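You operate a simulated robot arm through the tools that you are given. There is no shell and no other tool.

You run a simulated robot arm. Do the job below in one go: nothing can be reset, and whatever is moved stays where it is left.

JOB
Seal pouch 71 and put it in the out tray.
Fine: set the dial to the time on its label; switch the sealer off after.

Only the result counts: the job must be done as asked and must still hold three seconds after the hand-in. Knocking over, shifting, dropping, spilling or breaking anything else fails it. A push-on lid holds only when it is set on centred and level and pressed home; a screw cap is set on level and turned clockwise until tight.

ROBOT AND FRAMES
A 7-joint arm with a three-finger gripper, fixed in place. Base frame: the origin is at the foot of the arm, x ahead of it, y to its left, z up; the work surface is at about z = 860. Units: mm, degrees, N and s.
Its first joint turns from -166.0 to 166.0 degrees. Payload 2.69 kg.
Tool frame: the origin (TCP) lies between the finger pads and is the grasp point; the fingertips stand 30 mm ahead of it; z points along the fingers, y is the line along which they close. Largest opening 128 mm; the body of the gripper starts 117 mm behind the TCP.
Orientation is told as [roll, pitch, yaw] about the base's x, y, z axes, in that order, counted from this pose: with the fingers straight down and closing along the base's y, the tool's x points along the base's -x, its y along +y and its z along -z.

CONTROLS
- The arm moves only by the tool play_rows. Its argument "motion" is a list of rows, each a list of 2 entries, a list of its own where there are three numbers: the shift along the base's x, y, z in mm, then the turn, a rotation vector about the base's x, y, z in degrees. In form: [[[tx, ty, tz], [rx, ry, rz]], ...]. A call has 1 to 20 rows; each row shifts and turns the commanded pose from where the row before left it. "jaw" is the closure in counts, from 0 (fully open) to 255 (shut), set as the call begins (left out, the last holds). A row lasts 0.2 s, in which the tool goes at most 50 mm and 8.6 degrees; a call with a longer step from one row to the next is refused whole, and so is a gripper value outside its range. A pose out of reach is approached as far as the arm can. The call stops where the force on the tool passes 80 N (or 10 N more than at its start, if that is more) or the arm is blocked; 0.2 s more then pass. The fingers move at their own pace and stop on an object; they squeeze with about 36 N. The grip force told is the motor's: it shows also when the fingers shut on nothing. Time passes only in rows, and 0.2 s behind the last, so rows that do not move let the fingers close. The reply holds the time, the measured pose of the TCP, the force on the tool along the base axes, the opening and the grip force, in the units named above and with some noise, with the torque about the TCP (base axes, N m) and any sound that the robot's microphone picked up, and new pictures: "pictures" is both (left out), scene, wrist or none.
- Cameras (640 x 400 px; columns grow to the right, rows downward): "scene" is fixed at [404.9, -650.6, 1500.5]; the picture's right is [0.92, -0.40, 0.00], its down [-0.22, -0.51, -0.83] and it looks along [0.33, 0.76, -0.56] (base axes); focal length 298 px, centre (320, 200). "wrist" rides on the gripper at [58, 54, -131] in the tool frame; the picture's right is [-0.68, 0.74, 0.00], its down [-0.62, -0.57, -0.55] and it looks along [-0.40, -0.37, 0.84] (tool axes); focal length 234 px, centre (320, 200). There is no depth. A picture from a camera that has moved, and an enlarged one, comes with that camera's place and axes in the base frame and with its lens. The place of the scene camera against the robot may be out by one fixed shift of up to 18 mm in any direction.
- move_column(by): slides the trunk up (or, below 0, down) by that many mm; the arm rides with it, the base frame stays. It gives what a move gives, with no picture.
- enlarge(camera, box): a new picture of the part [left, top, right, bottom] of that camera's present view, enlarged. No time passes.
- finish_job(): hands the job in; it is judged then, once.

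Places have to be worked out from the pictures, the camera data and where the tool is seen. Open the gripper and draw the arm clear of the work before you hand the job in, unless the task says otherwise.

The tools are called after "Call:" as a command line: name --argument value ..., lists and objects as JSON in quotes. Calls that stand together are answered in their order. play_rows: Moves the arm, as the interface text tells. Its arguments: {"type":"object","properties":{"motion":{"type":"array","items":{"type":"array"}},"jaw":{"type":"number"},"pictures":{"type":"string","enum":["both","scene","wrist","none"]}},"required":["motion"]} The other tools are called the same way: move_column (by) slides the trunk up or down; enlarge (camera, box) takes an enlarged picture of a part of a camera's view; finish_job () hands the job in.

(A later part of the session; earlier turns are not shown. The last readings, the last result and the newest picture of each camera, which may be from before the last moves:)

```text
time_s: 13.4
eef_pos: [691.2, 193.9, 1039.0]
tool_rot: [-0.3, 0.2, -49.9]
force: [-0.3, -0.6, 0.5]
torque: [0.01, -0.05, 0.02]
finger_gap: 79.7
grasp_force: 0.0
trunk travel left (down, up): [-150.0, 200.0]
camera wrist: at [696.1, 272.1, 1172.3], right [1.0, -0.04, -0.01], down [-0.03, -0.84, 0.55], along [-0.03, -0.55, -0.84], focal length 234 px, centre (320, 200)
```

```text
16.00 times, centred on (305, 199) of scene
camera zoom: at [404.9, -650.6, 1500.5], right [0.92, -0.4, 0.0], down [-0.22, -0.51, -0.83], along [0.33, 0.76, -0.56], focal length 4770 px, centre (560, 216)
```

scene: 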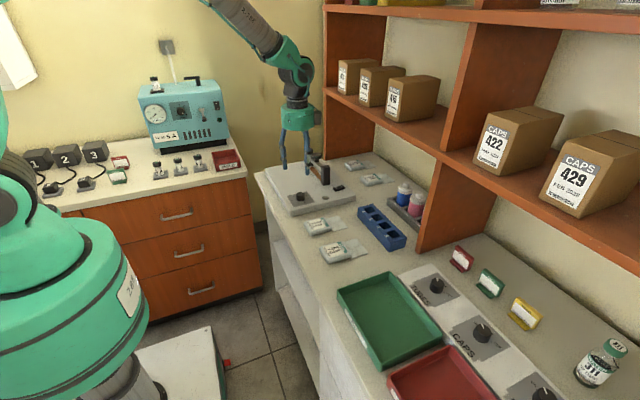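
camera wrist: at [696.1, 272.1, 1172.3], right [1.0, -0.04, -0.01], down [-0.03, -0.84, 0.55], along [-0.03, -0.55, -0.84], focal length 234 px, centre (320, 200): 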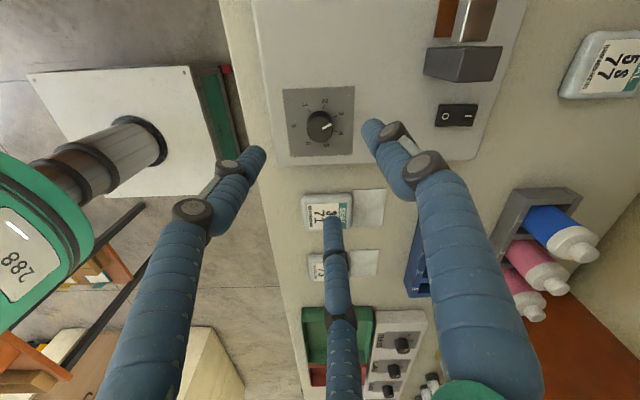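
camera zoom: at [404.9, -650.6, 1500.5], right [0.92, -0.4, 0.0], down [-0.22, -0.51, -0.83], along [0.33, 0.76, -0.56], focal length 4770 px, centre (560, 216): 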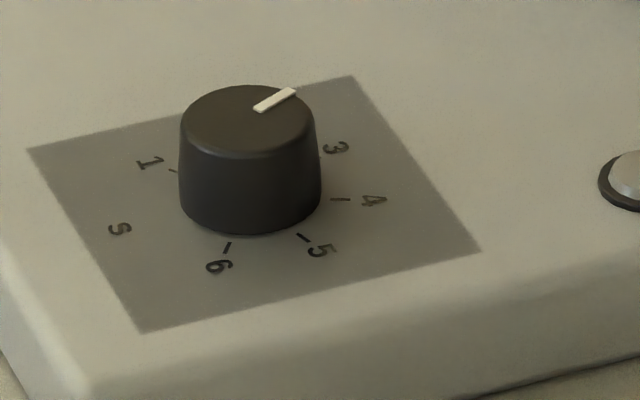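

The pointer is parallel to mark 3, so the dial is right. Now I shut the fingers, turn the yaw back to 0, tilt the hand 20° (tip toward +x, palm away from the shelf) and approach the "I" end of the rocker.

Call:
play_rows --motion '[[[16.5, 1.2, 7], [0.05, -0.05, 8.3]], [[16.5, 1.2, 7], [0.05, -0.05, 8.3]], [[16.5, 1.2, 7], [0.05, -0.05, 8.3]], [[16.5, 1.2, 7], [0.05, -0.05, 8.3]], [[16.5, 1.2, 7], [0, 0, 8.3]], [[16.5, 1.1, 7], [0, 0, 8.4]], [[8, 0, 0], [0, -6.67, 0]], [[8, 0, 0], [0, -6.67, 0]], [[8, 0, 0], [0, -6.67, 0]], [[10, 0, -20], [0, 0, 0]], [[10, 0, -30], [0, 0, 0]], [[16, 0, -40], [0, 0, 0]]]' --jaw 255 --pictures "both"

Call:
enlarge --camera "wrist" --box '[220, 40, 420, 200]'

Call:
enlarge --camera "scene" --box '[280, 60, 400, 210]'

```text
time_s: 16.0
eef_pos: [853.7, 201.4, 990.1]
tool_rot: [0.1, -19.9, 0.0]
force: [0.2, 0.2, 0.7]
torque: [0.03, 0.04, 0.0]
finger_gap: 2.0
grasp_force: 30.6
trunk travel left (down, up): [-150.0, 200.0]
camera wrist: at [753.1, 255.8, 1094.4], right [0.64, 0.74, 0.23], down [0.39, -0.57, 0.72], along [0.66, -0.37, -0.65], focal length 234 px, centre (320, 200)
```

scene: 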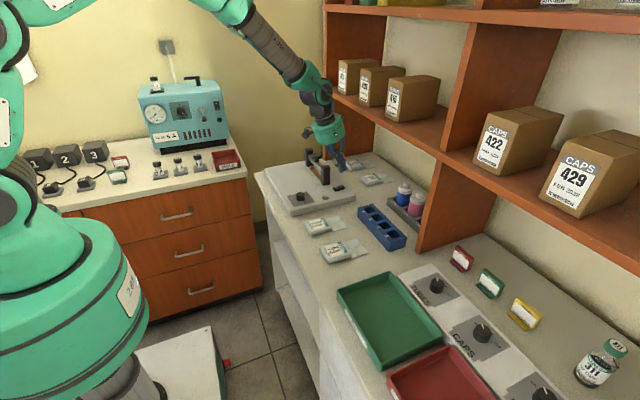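
wrist: 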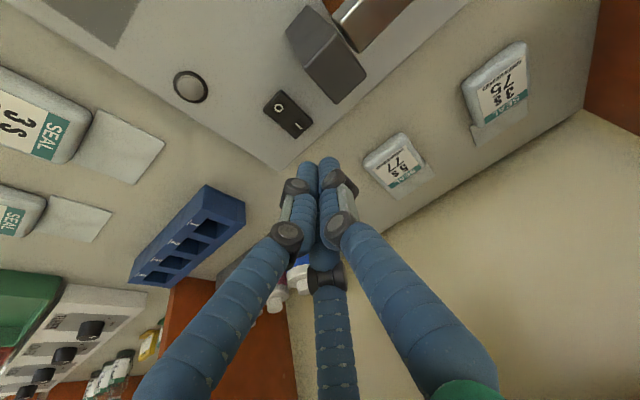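

```text
2.50 times, centred on (320, 120) of wrist
camera zoom: at [753.1, 255.8, 1094.4], right [0.64, 0.74, 0.23], down [0.39, -0.57, 0.72], along [0.66, -0.37, -0.65], focal length 585 px, centre (320, 400)
```

zoom: 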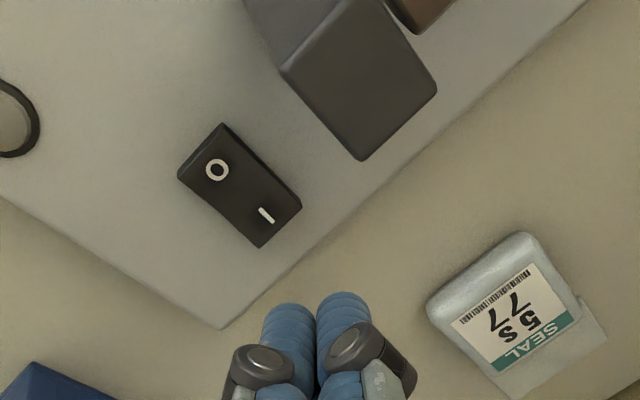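

```text
2.67 times, centred on (340, 135) of scene
camera zoom: at [404.9, -650.6, 1500.5], right [0.92, -0.4, 0.0], down [-0.22, -0.51, -0.83], along [0.33, 0.76, -0.56], focal length 795 px, centre (267, 373)
```

zoom: 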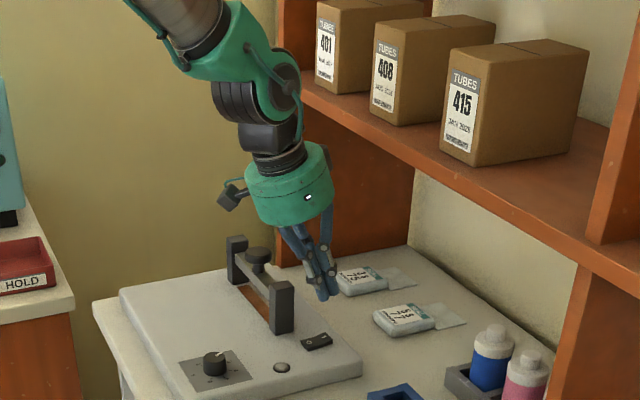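

The tip is over the "I" end (855–857, 201). I lower in fine steps to press it.

Call:
play_rows --motion '[[[0, 0, -22], [0, 0, 0]], [[0.5, 0, -18], [0, 0, 0]], [[0, 0, -5], [0, 0, 0]], [[0, 0, -4], [0, 0, 0]], [[0, 0, -4], [0, 0, 0]], [[0, 0, -3], [0, 0, 0]], [[0, 0, 0], [0, 0, 0]]]' --pictures "both"

Call:
enlarge --camera "wrist" --box '[220, 40, 420, 200]'

Call:
enlarge --camera "scene" --box '[290, 130, 380, 210]'

```text
time_s: 17.6
eef_pos: [849.9, 201.6, 936.2]
tool_rot: [-0.1, -19.7, -0.1]
force: [0.5, -0.4, 0.1]
torque: [-0.02, -0.01, 0.01]
finger_gap: 2.1
grasp_force: 31.8
trunk travel left (down, up): [-150.0, 200.0]
camera wrist: at [751.7, 255.3, 1040.0], right [0.64, 0.74, 0.23], down [0.39, -0.57, 0.72], along [0.66, -0.37, -0.65], focal length 234 px, centre (320, 200)
```

scene: 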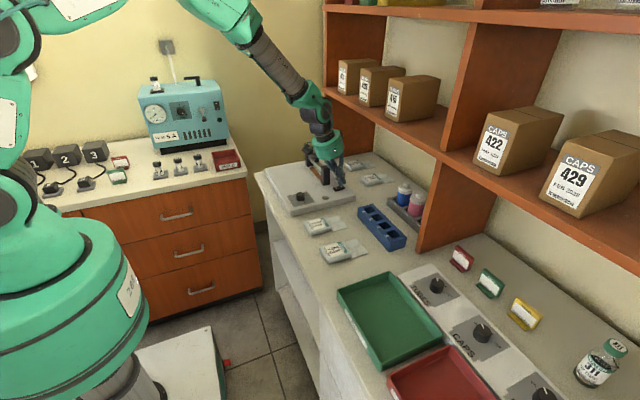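
wrist: 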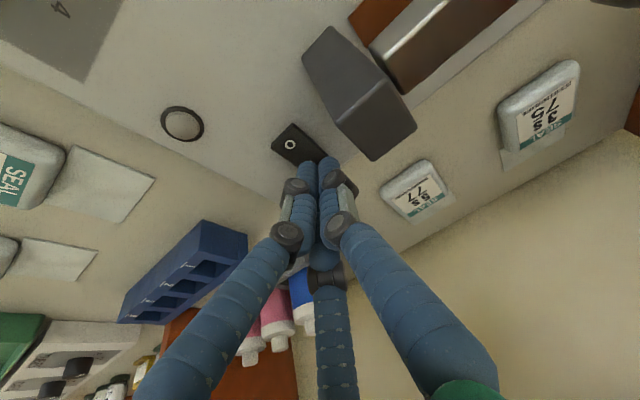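

```text
2.50 times, centred on (320, 120) of wrist
camera zoom: at [751.7, 255.3, 1040.0], right [0.64, 0.74, 0.23], down [0.39, -0.57, 0.72], along [0.66, -0.37, -0.65], focal length 585 px, centre (320, 400)
```

zoom: 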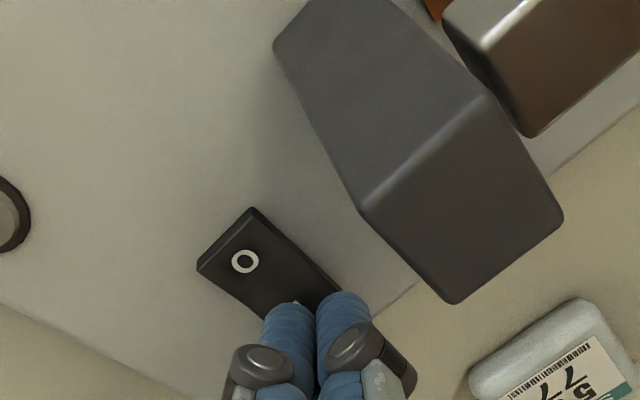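

```text
5.00 times, centred on (335, 170) of scene
camera zoom: at [404.9, -650.6, 1500.5], right [0.92, -0.4, 0.0], down [-0.22, -0.51, -0.83], along [0.33, 0.76, -0.56], focal length 1491 px, centre (245, 350)
```

zoom: 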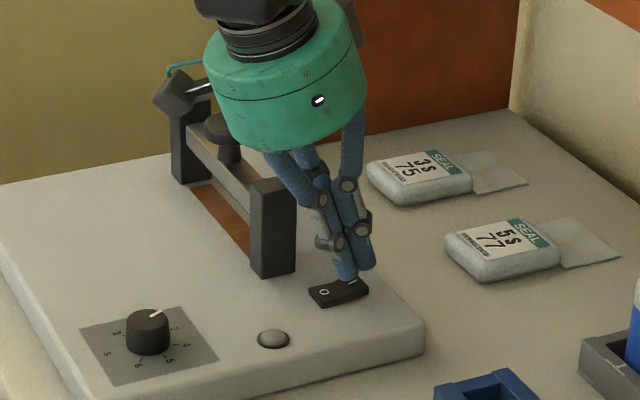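

No contact yet (lowest point about z=905). I keep pressing in 3 mm steps.

Call:
play_rows --motion '[[[1.5, 0, -2], [0, 0, 0]], [[0, 0, -3], [0, 0, 0]], [[0, 0, -2], [0, 0, 0]], [[0, 0, 0], [0, 0, 0]]]' --pictures "both"

Call:
enlarge --camera "wrist" --box '[220, 40, 420, 200]'

Call:
enlarge --camera "scene" --box '[290, 130, 380, 210]'

```text
time_s: 18.6
eef_pos: [851.7, 201.5, 929.5]
tool_rot: [0.1, -19.8, 0.0]
force: [-0.4, -0.3, 3.8]
torque: [-0.04, 0.07, -0.08]
finger_gap: 2.2
grasp_force: 31.6
trunk travel left (down, up): [-150.0, 200.0]
camera wrist: at [753.0, 255.0, 1033.3], right [0.64, 0.74, 0.23], down [0.39, -0.57, 0.72], along [0.66, -0.37, -0.65], focal length 234 px, centre (320, 200)
```

scene: 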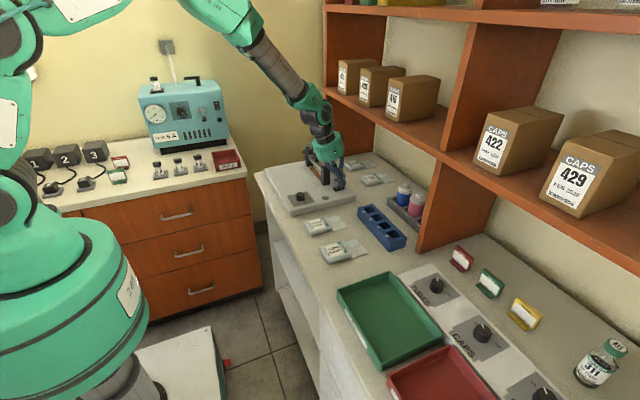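
wrist: 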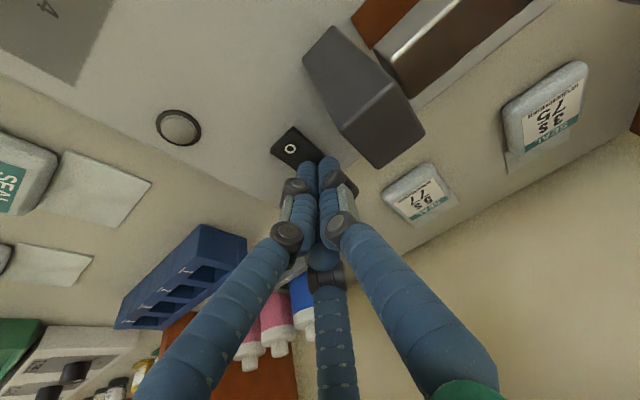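

```text
2.50 times, centred on (320, 120) of wrist
camera zoom: at [753.0, 255.0, 1033.3], right [0.64, 0.74, 0.23], down [0.39, -0.57, 0.72], along [0.66, -0.37, -0.65], focal length 585 px, centre (320, 400)
```

zoom: 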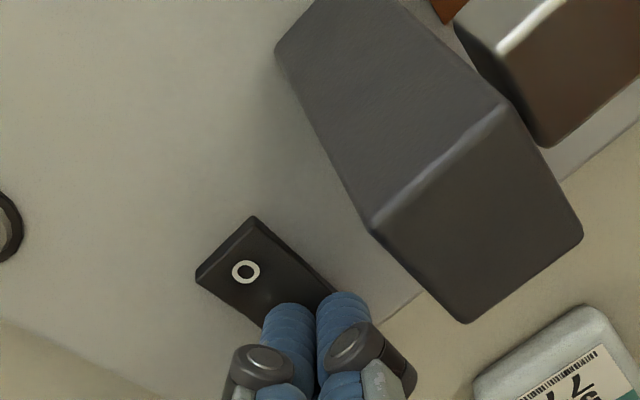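

```text
5.00 times, centred on (335, 170) of scene
camera zoom: at [404.9, -650.6, 1500.5], right [0.92, -0.4, 0.0], down [-0.22, -0.51, -0.83], along [0.33, 0.76, -0.56], focal length 1491 px, centre (245, 350)
```

zoom: 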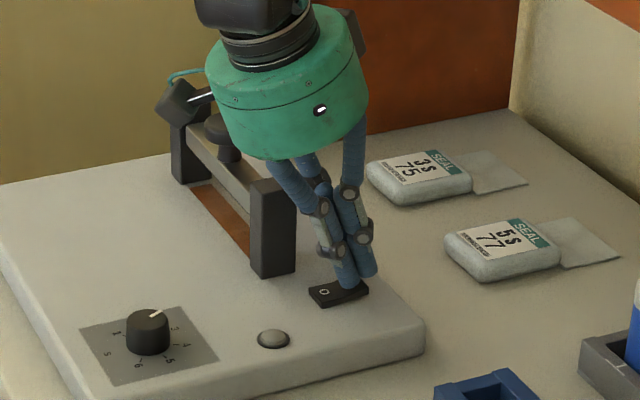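

Contact has begun (about 4 N). I press a little further.

Call:
play_rows --motion '[[[0, 0, -2], [0, 0, 0]], [[0, 0, -2], [0, 0, 0]], [[0, 0, -2], [0, 0, 0]], [[0, 0, 0], [0, 0, 0]]]' --pictures "both"

Call:
enlarge --camera "scene" --box '[290, 130, 380, 210]'

```text
time_s: 19.6
eef_pos: [851.8, 200.7, 928.5]
tool_rot: [0.3, -20.3, -0.2]
force: [-4.1, -7.4, 46.2]
torque: [-0.44, 0.39, -0.06]
finger_gap: 2.1
grasp_force: 31.2
trunk travel left (down, up): [-150.0, 200.0]
camera wrist: at [753.3, 254.8, 1031.9], right [0.63, 0.74, 0.24], down [0.39, -0.57, 0.73], along [0.67, -0.37, -0.65], focal length 234 px, centre (320, 200)
```

scene: 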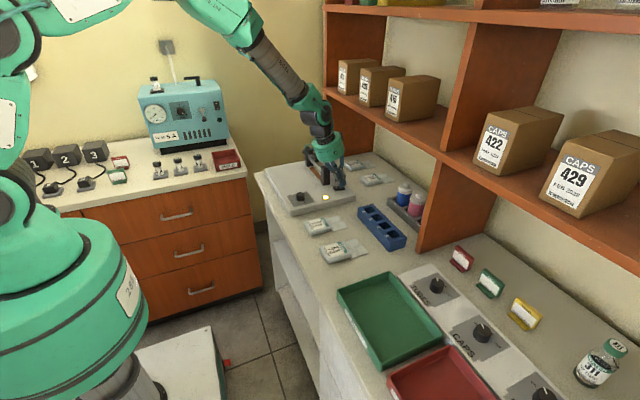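
wrist: 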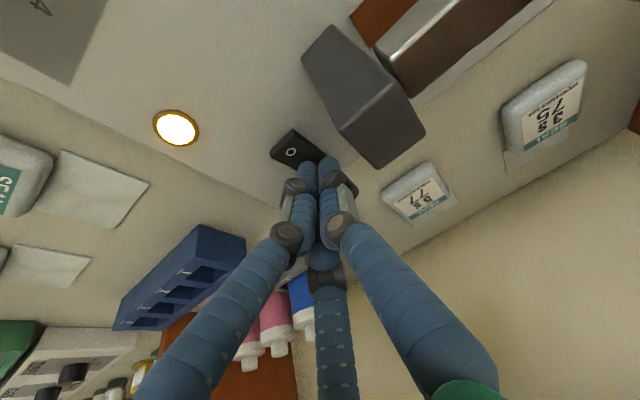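

```text
5.00 times, centred on (335, 170) of scene
camera zoom: at [404.9, -650.6, 1500.5], right [0.92, -0.4, 0.0], down [-0.22, -0.51, -0.83], along [0.33, 0.76, -0.56], focal length 1491 px, centre (245, 350)
```

zoom: 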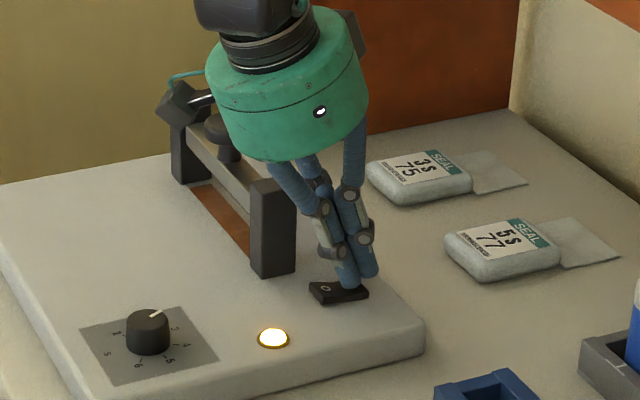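

The lamp is lit: the sealer is on. I lift straight up, then untilt and move above pouch 71.

Call:
play_rows --motion '[[[0, 0, 30], [0, 0, 0]], [[-5, 0, 45], [0, 0, 0]], [[-31, -29, 20], [0, 4, 0]], [[-31, -29, 20], [0, 4, 0]], [[-31, -29, 10], [0, 4, 0]], [[-31, -29, 10], [0, 4, 0]], [[-27, -30, 5], [0, 4, 0]]]' --pictures "none"

Call:
play_rows --motion '[[[0, 0, 0], [0, 0, 0]], [[0, 0, 0], [0, 0, 0]]]' --jaw 0 --pictures "both"

Call:
enlarge --camera "wrist" --box '[200, 60, 440, 240]'

Call:
enlarge --camera "scene" --box '[260, 140, 380, 260]'

```text
time_s: 21.2
eef_pos: [691.9, 55.1, 1062.3]
tool_rot: [0.0, 0.2, 0.0]
force: [-0.7, -1.0, 0.1]
torque: [-0.02, 0.0, 0.02]
finger_gap: 2.0
grasp_force: 31.3
trunk travel left (down, up): [-150.0, 200.0]
```

```text
time_s: 21.8
eef_pos: [693.6, 55.6, 1063.1]
tool_rot: [0.0, 0.1, 0.1]
force: [-0.1, 0.5, -0.3]
torque: [-0.06, 0.0, 0.0]
finger_gap: 128.1
grasp_force: 0.1
trunk travel left (down, up): [-150.0, 200.0]
camera wrist: at [635.8, 108.8, 1194.7], right [0.68, 0.74, 0.0], down [0.62, -0.57, 0.55], along [0.4, -0.37, -0.84], focal length 234 px, centre (320, 200)
```

scene: 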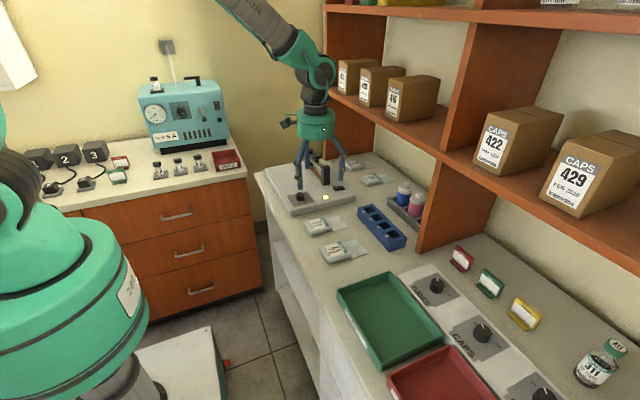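
wrist: 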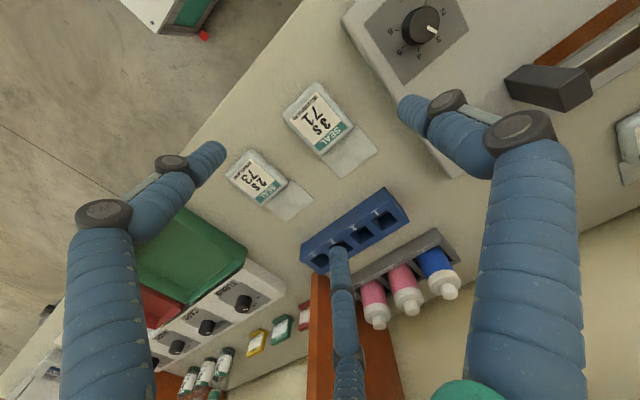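

```text
2.22 times, centred on (320, 150) of wrist
camera zoom: at [635.8, 108.8, 1194.7], right [0.68, 0.74, 0.0], down [0.62, -0.57, 0.55], along [0.4, -0.37, -0.84], focal length 520 px, centre (320, 311)
```

zoom: 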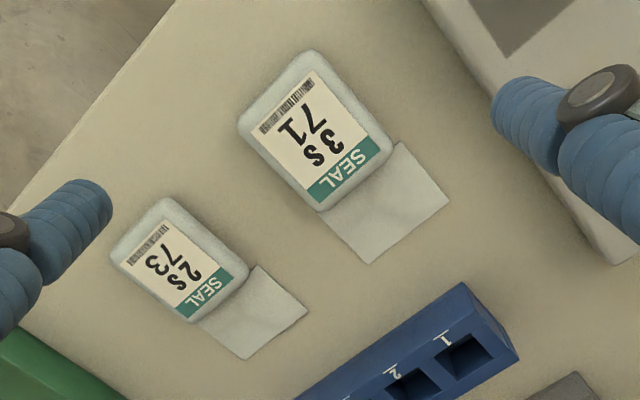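

```text
3.33 times, centred on (320, 200) of scene
camera zoom: at [404.9, -650.6, 1500.5], right [0.92, -0.4, 0.0], down [-0.22, -0.51, -0.83], along [0.33, 0.76, -0.56], focal length 994 px, centre (320, 200)
```

zoom: 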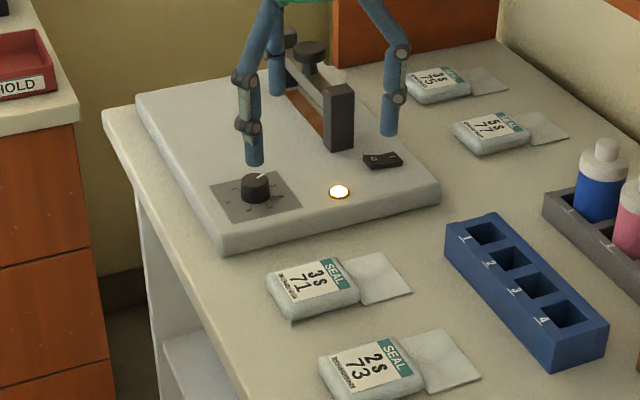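

Pouch 71's body spans about x 658–733, y 20–84 (centre (696, 52)), with the flap reaching x≈789. I lower the open hand around it with the tips just above the bench.

Call:
play_rows --motion '[[[2, -3, -40], [0, 0, 0]], [[1, -1, -40], [0, 0, 0]], [[0, 0, -40], [0, 0, 0]], [[0, 0, -30], [0, 0, 0]], [[0, 0, -16], [0, 0, 0]]]' --pictures "both"

Call:
enlarge --camera "wrist" --box '[180, 60, 460, 260]'

Call:
enlarge --camera "scene" --box '[270, 140, 390, 260]'

```text
time_s: 23.0
eef_pos: [699.1, 53.6, 896.5]
tool_rot: [-0.1, 0.2, 0.0]
force: [0.7, 0.6, 0.2]
torque: [0.03, 0.04, 0.0]
finger_gap: 127.7
grasp_force: 0.0
trunk travel left (down, up): [-150.0, 200.0]
camera wrist: at [641.0, 106.0, 1027.6], right [0.68, 0.74, 0.0], down [0.62, -0.57, 0.55], along [0.4, -0.37, -0.84], focal length 234 px, centre (320, 200)
```

scene: 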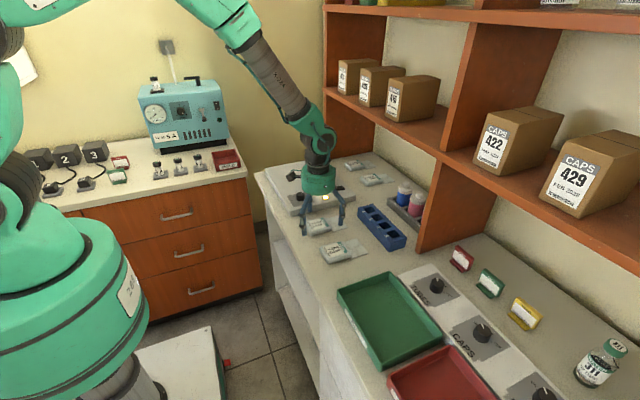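
wrist: 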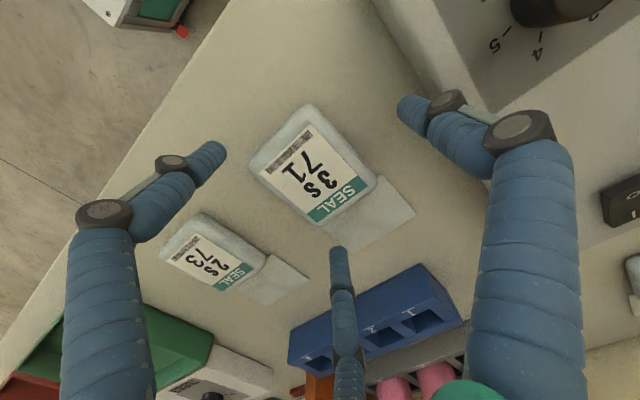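

```text
2.00 times, centred on (320, 160) of wrist
camera zoom: at [641.0, 106.0, 1027.6], right [0.68, 0.74, 0.0], down [0.62, -0.57, 0.55], along [0.4, -0.37, -0.84], focal length 468 px, centre (320, 280)
```

zoom: 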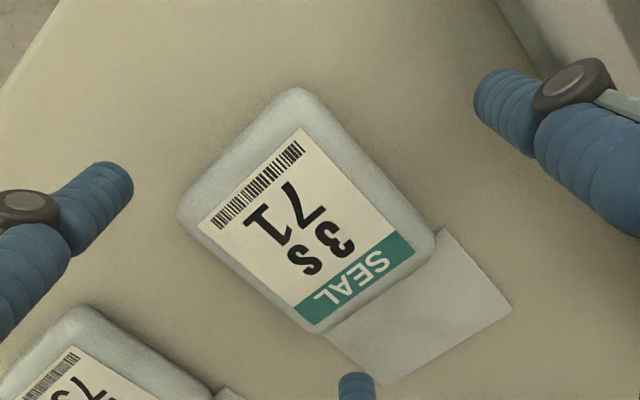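

```text
3.33 times, centred on (330, 200) of scene
camera zoom: at [404.9, -650.6, 1500.5], right [0.92, -0.4, 0.0], down [-0.22, -0.51, -0.83], along [0.33, 0.76, -0.56], focal length 994 px, centre (287, 200)
```

zoom: 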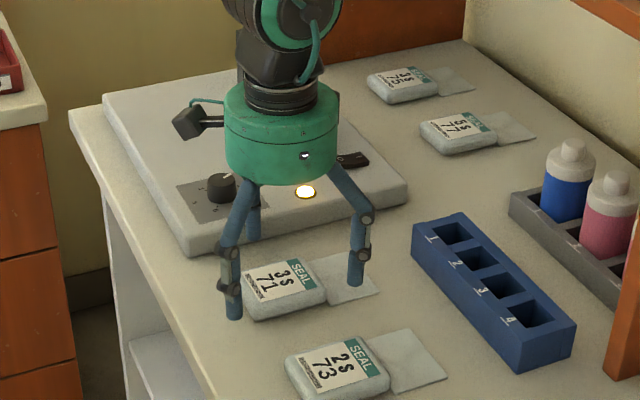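

The pouch body (about 63 mm wide, centre y≈50) is between the fingers. I centre by 2 mm and close.

Call:
play_rows --motion '[[[-1, -2, 0], [0, 0, 0]], [[0, 0, 0], [0, 0, 0]], [[0, 0, 0], [0, 0, 0]], [[0, 0, 0], [0, 0, 0]]]' --jaw 255 --pictures "both"

Call:
enlarge --camera "wrist" --box '[180, 60, 460, 260]'

Call:
enlarge --camera "scene" --box '[270, 140, 390, 260]'

```text
time_s: 24.0
eef_pos: [697.4, 49.4, 896.0]
tool_rot: [0.1, 0.2, 0.0]
force: [-0.9, 0.6, 0.3]
torque: [-0.01, 0.07, -0.01]
finger_gap: 93.0
grasp_force: 36.7
trunk travel left (down, up): [-150.0, 200.0]
camera wrist: at [639.4, 103.5, 1028.4], right [0.68, 0.74, 0.0], down [0.62, -0.57, 0.55], along [0.4, -0.37, -0.84], focal length 234 px, centre (320, 200)
```

scene: 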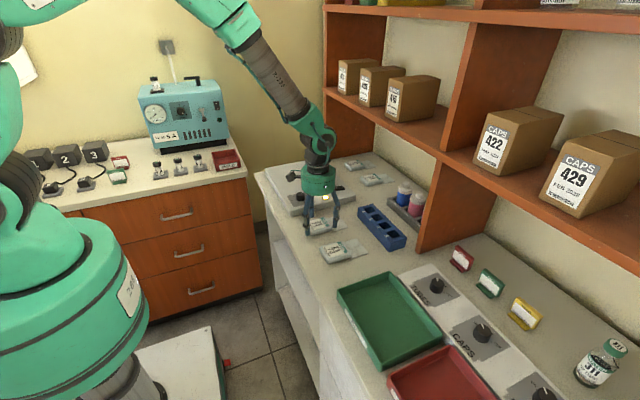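
wrist: 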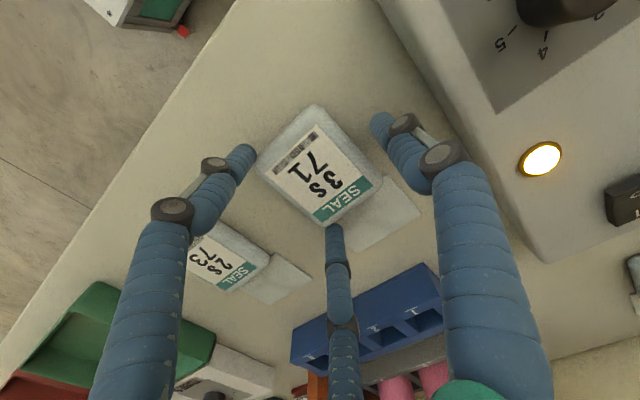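

```text
2.00 times, centred on (320, 160) of wrist
camera zoom: at [639.4, 103.5, 1028.4], right [0.68, 0.74, 0.0], down [0.62, -0.57, 0.55], along [0.4, -0.37, -0.84], focal length 468 px, centre (320, 280)
```

zoom: 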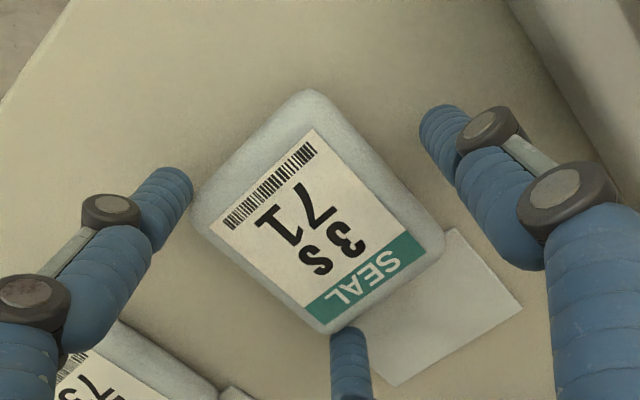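

```text
3.33 times, centred on (330, 200) of scene
camera zoom: at [404.9, -650.6, 1500.5], right [0.92, -0.4, 0.0], down [-0.22, -0.51, -0.83], along [0.33, 0.76, -0.56], focal length 994 px, centre (287, 200)
```

zoom: 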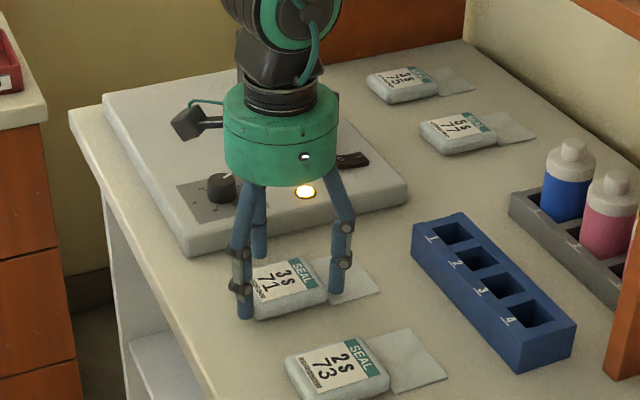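

The reading stopped at 93 mm: this is truly a three-finger closing, with two fingers catching the pouch's −y corners. A better grip is yaw −30°, with one finger on the −x face and two on the ±y faces; I open, lift a little, turn, and re-centre at (696, 50).

Call:
play_rows --motion '[[[0, 0, 0], [0, 0, 0]], [[0, 0, 0], [0, 0, 0]], [[0, 0, 20], [0, 0, 0]], [[0, 0, 20], [0, 0, 0]], [[0, 0, 0], [0, 0, -7.5]], [[0, 0, 0], [0, 0, -7.5]], [[-0.5, 0, 0], [0, 0, -7.5]], [[-0.5, 0, 0], [0, 0, -7.5]]]' --jaw 0 --pictures "both"

Call:
enlarge --camera "wrist" --box '[180, 60, 460, 260]'

Call:
enlarge --camera "scene" --box '[270, 140, 390, 260]'

```text
time_s: 25.8
eef_pos: [696.7, 50.2, 936.5]
tool_rot: [-0.1, 0.2, -30.2]
force: [0.4, -0.9, -0.1]
torque: [-0.03, 0.02, 0.0]
finger_gap: 128.0
grasp_force: 0.0
trunk travel left (down, up): [-150.0, 200.0]
camera wrist: at [672.9, 125.9, 1068.7], right [0.95, 0.3, 0.0], down [0.25, -0.8, 0.55], along [0.16, -0.52, -0.84], focal length 234 px, centre (320, 200)
```

scene: 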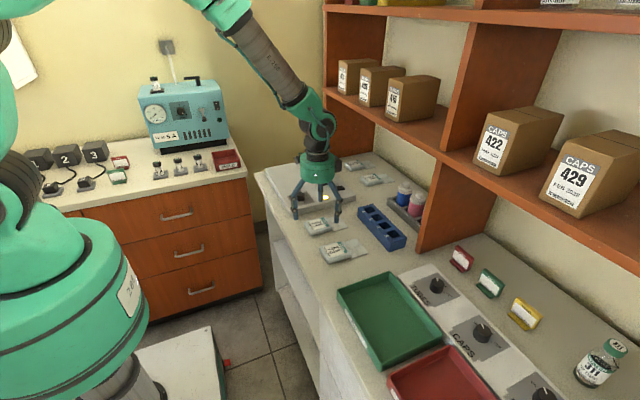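
wrist: 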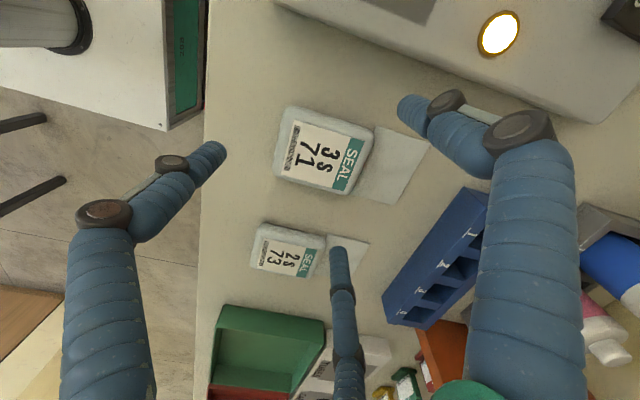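

```text
2.00 times, centred on (320, 160) of wrist
camera zoom: at [672.9, 125.9, 1068.7], right [0.95, 0.3, 0.0], down [0.25, -0.8, 0.55], along [0.16, -0.52, -0.84], focal length 468 px, centre (320, 280)
```

zoom: 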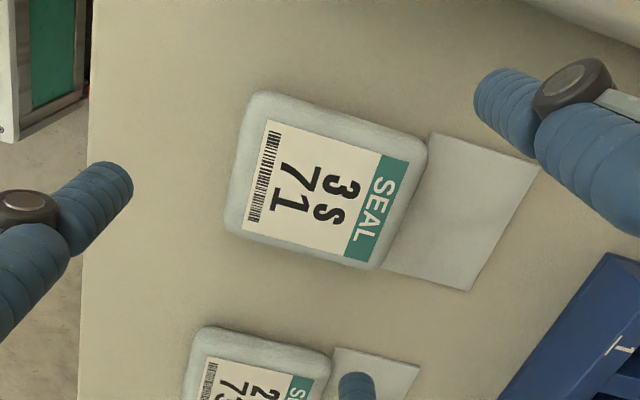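

```text
3.33 times, centred on (330, 200) of scene
camera zoom: at [404.9, -650.6, 1500.5], right [0.92, -0.4, 0.0], down [-0.22, -0.51, -0.83], along [0.33, 0.76, -0.56], focal length 994 px, centre (287, 200)
```

zoom: 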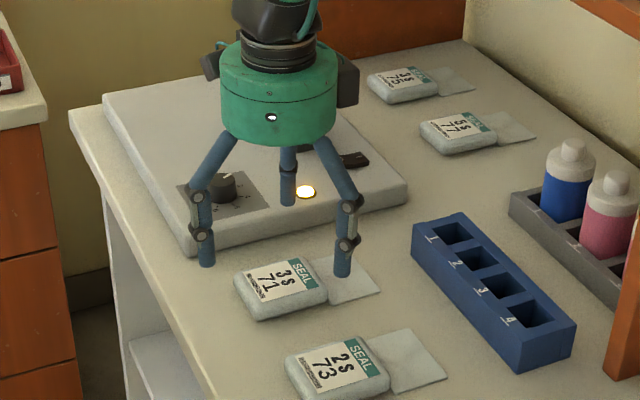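

The pouch body centre is at about (697, 49.5) with no yaw; the fingers now sit at −x and at ±60°. I lower and close.

Call:
play_rows --motion '[[[0.3, -0.5, -20], [0, 0, 0]], [[0, 0, -19], [0, 0, 0]], [[0, 0, 0], [0, 0, 0]]]' --pictures "none"

Call:
play_rows --motion '[[[0, 0, 0], [0, 0, 0]], [[0, 0, 0], [0, 0, 0]], [[0, 0, 0], [0, 0, 0]], [[0, 0, 0], [0, 0, 0]]]' --jaw 255 --pictures "both"

Call:
enlarge --camera "wrist" --box '[180, 60, 460, 260]'

Call:
enlarge --camera "scene" --box '[270, 140, 390, 260]'

```text
time_s: 26.6
eef_pos: [696.0, 48.9, 897.5]
tool_rot: [0.0, 0.1, -30.0]
force: [0.1, 0.2, -0.7]
torque: [0.01, 0.03, 0.01]
finger_gap: 128.0
grasp_force: 0.1
trunk travel left (down, up): [-150.0, 200.0]
```

```text
time_s: 27.6
eef_pos: [695.9, 49.4, 899.0]
tool_rot: [0.0, 0.2, -30.0]
force: [-0.5, 0.6, 0.4]
torque: [0.03, -0.13, -0.01]
finger_gap: 76.9
grasp_force: 36.4
trunk travel left (down, up): [-150.0, 200.0]
camera wrist: at [673.1, 125.0, 1030.0], right [0.95, 0.3, 0.0], down [0.25, -0.8, 0.55], along [0.16, -0.52, -0.84], focal length 234 px, centre (320, 200)
```

scene: 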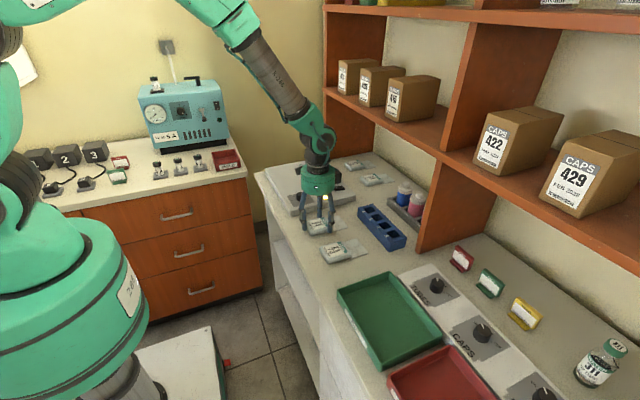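
wrist: 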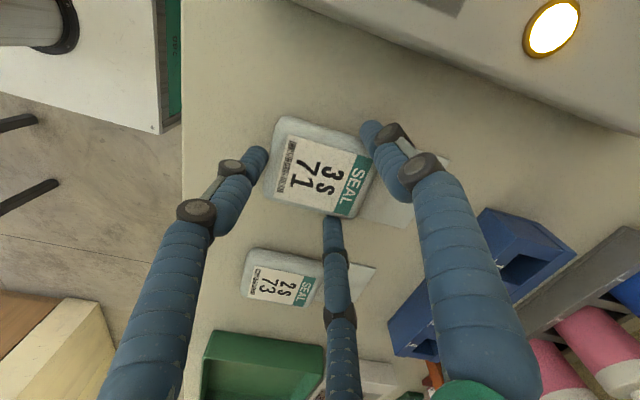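

```text
2.00 times, centred on (320, 160) of wrist
camera zoom: at [673.1, 125.0, 1030.0], right [0.95, 0.3, 0.0], down [0.25, -0.8, 0.55], along [0.16, -0.52, -0.84], focal length 468 px, centre (320, 280)
```

zoom: 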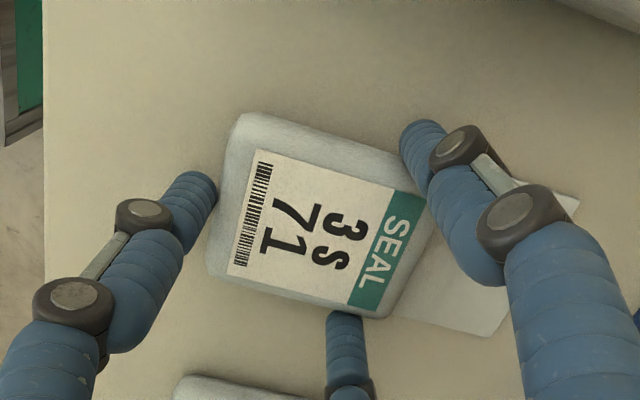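

```text
3.33 times, centred on (330, 200) of scene
camera zoom: at [404.9, -650.6, 1500.5], right [0.92, -0.4, 0.0], down [-0.22, -0.51, -0.83], along [0.33, 0.76, -0.56], focal length 994 px, centre (287, 200)
```

zoom: 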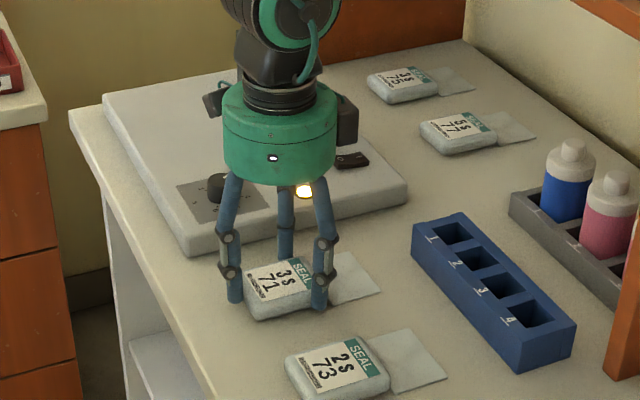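

Three-finger grip on the pouch at 77 mm with 36 N. I lift a bit to check that it holds.

Call:
play_rows --motion '[[[0, 0, 8], [0, 0, 0]], [[0, 0, 20], [0, 0, 0]], [[0, 0, 30], [0, 0, 0]], [[0, 0, 20], [0, 0, 0]], [[0, 0, 0], [0, 0, 0]]]' --pictures "both"

Call:
enlarge --camera "wrist" --box '[180, 60, 460, 260]'

Call:
enlarge --camera "scene" --box '[270, 120, 390, 240]'

```text
time_s: 28.8
eef_pos: [694.5, 49.4, 975.4]
tool_rot: [0.0, 0.2, -30.1]
force: [-0.3, 0.6, 0.4]
torque: [0.02, 0.01, -0.01]
finger_gap: 76.6
grasp_force: 35.7
trunk travel left (down, up): [-150.0, 200.0]
camera wrist: at [672.4, 125.4, 1107.1], right [0.95, 0.3, 0.0], down [0.25, -0.8, 0.55], along [0.16, -0.52, -0.84], focal length 234 px, centre (320, 200)
```

scene: 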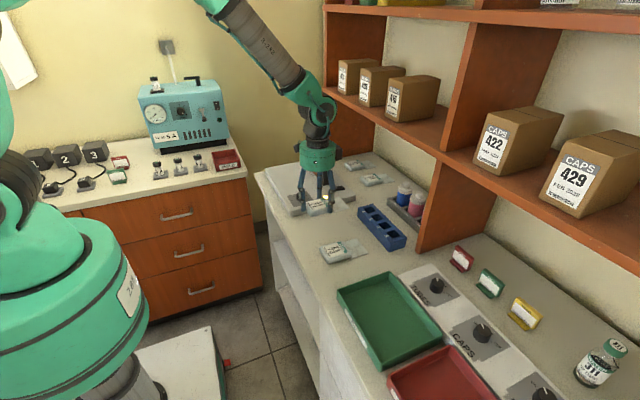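
wrist: 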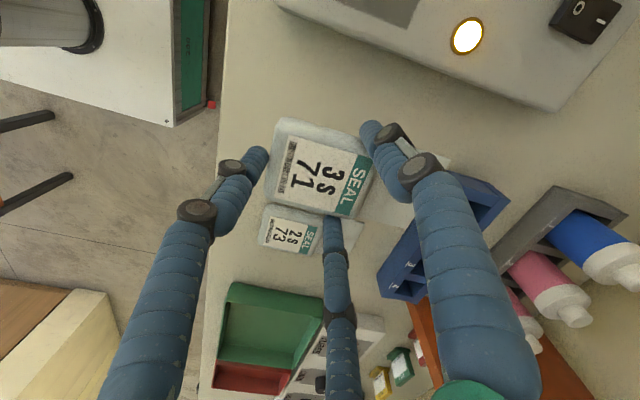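

```text
2.00 times, centred on (320, 160) of wrist
camera zoom: at [672.4, 125.4, 1107.1], right [0.95, 0.3, 0.0], down [0.25, -0.8, 0.55], along [0.16, -0.52, -0.84], focal length 468 px, centre (320, 280)
```

zoom: 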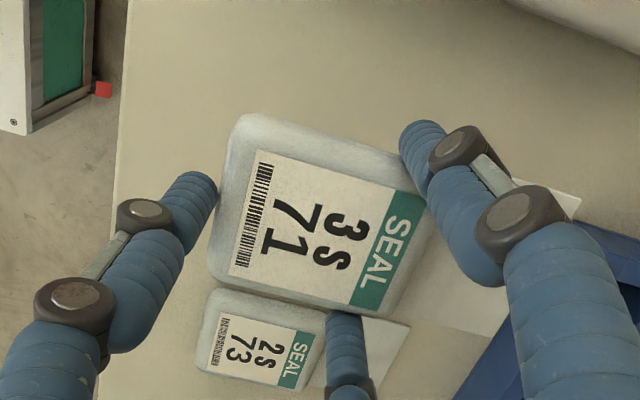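

```text
3.33 times, centred on (330, 180) of scene
camera zoom: at [404.9, -650.6, 1500.5], right [0.92, -0.4, 0.0], down [-0.22, -0.51, -0.83], along [0.33, 0.76, -0.56], focal length 994 px, centre (287, 267)
```

zoom: 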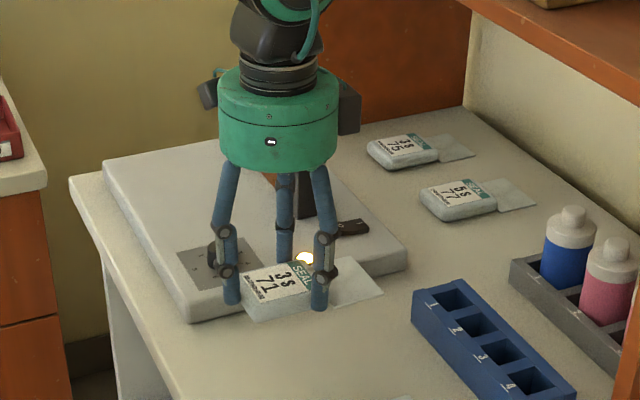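

The pouch is held level, flap pointing +x. I carry it at x≈685 (flap end clear of the posts) to y=342, in front of the bar.

Call:
play_rows --motion '[[[-9.5, 20, 5], [0, 0, 0]], [[0, 40, 0], [0, 0, 0]], [[0, 40, 0], [0, 0, 0]], [[0, 40, 0], [0, 0, 0]], [[0, 40, 0], [0, 0, 0]], [[0, 40, 0], [0, 0, 0]], [[0, 40, 0], [0, 0, 0]], [[0, 32.6, 0], [0, 0, 0]], [[0, 0, 0], [0, 0, 0]]]' --pictures "both"

Call:
enlarge --camera "wrist" --box '[200, 40, 560, 300]'

Call:
enlarge --camera "scene" --box '[250, 90, 370, 210]'

```text
time_s: 30.8
eef_pos: [687.6, 344.6, 982.6]
tool_rot: [0.0, 0.2, -30.0]
force: [-0.8, -0.6, -0.8]
torque: [-0.02, 0.01, -0.02]
finger_gap: 77.0
grasp_force: 36.2
trunk travel left (down, up): [-150.0, 200.0]
camera wrist: at [665.1, 418.9, 1114.5], right [0.95, 0.3, 0.0], down [0.25, -0.8, 0.55], along [0.16, -0.52, -0.84], focal length 234 px, centre (320, 200)
```

scene: 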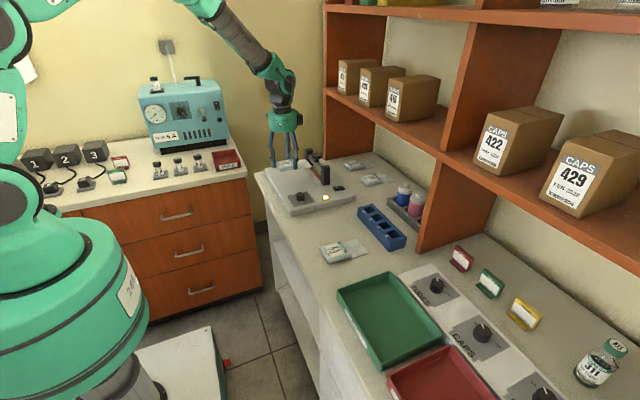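
wrist: 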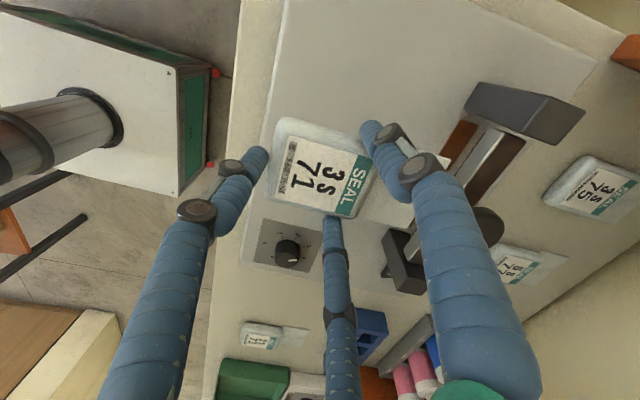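

```text
1.54 times, centred on (380, 170) of wrist
camera zoom: at [665.1, 418.9, 1114.5], right [0.95, 0.3, 0.0], down [0.25, -0.8, 0.55], along [0.16, -0.52, -0.84], focal length 360 px, centre (228, 246)
```

zoom: 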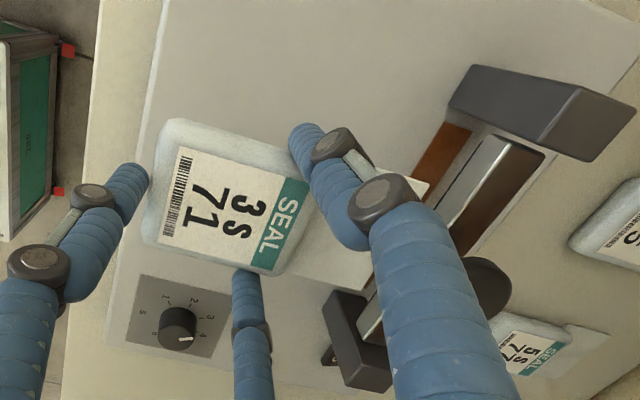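

```text
3.33 times, centred on (310, 150) of scene
camera zoom: at [404.9, -650.6, 1500.5], right [0.92, -0.4, 0.0], down [-0.22, -0.51, -0.83], along [0.33, 0.76, -0.56], focal length 994 px, centre (353, 367)
```

zoom: 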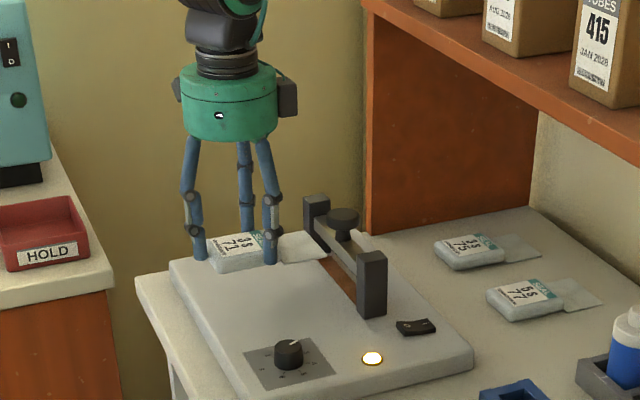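

Posts, strip (x 806–824) and bar agree with my estimates. I lower to about 7 mm above the slab, then slide +x so the flap goes under the bar.

Call:
play_rows --motion '[[[0, -1, -20], [0, 0, 0]], [[0, 0, -15], [0, 0, 0]], [[0, 0, -7], [0, 0, 0]], [[0, 0, 0], [0, 0, 0]]]' --pictures "both"

Call:
enlarge --camera "scene" --box '[250, 110, 370, 210]'

Call:
enlarge --camera "wrist" --box '[200, 40, 560, 300]'

```text
time_s: 31.8
eef_pos: [687.1, 341.9, 940.5]
tool_rot: [0.0, 0.2, -29.9]
force: [1.1, 0.8, 0.0]
torque: [0.04, 0.03, 0.04]
finger_gap: 76.9
grasp_force: 36.1
trunk travel left (down, up): [-150.0, 200.0]
camera wrist: at [665.1, 416.6, 1072.4], right [0.95, 0.3, 0.0], down [0.25, -0.8, 0.55], along [0.16, -0.52, -0.84], focal length 234 px, centre (320, 200)
```

scene: 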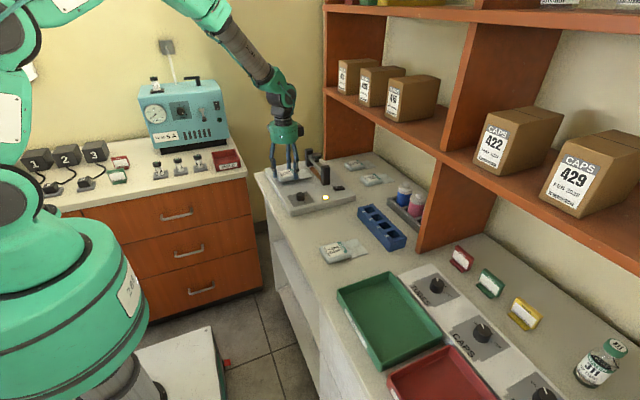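
wrist: 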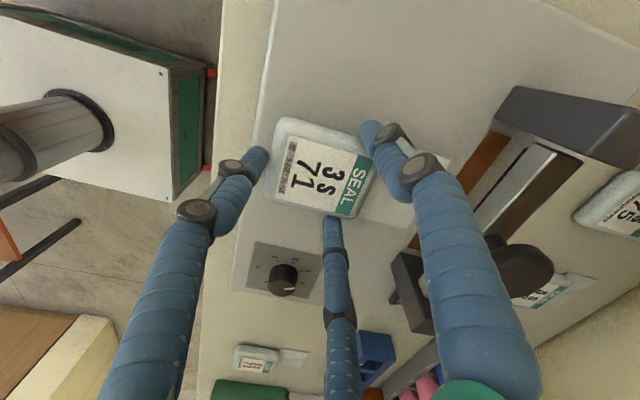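

```text
4.00 times, centred on (310, 160) of scene
camera zoom: at [404.9, -650.6, 1500.5], right [0.92, -0.4, 0.0], down [-0.22, -0.51, -0.83], along [0.33, 0.76, -0.56], focal length 1193 px, centre (360, 360)
```

zoom: 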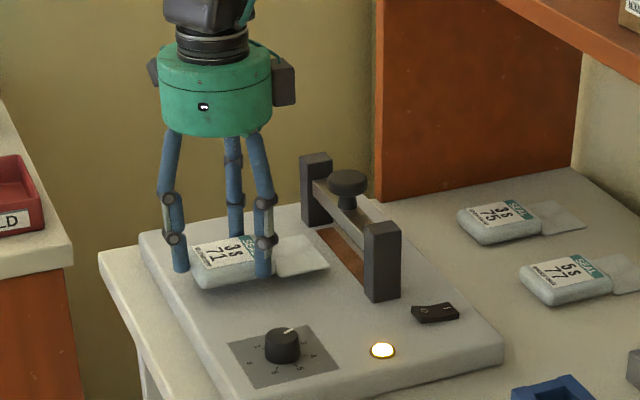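

```text
1.54 times, centred on (380, 170) of wrist
camera zoom: at [665.1, 416.6, 1072.4], right [0.95, 0.3, 0.0], down [0.25, -0.8, 0.55], along [0.16, -0.52, -0.84], focal length 360 px, centre (228, 246)
```

zoom: 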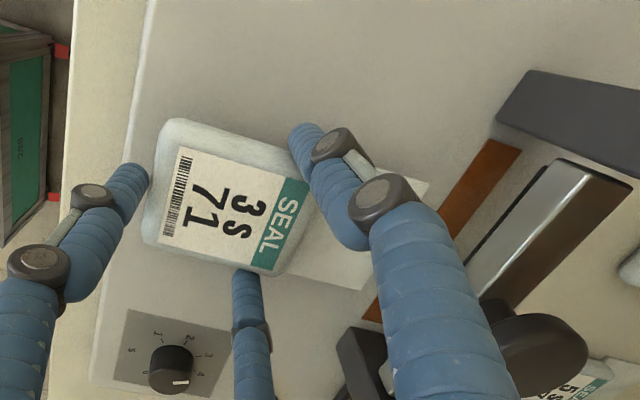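

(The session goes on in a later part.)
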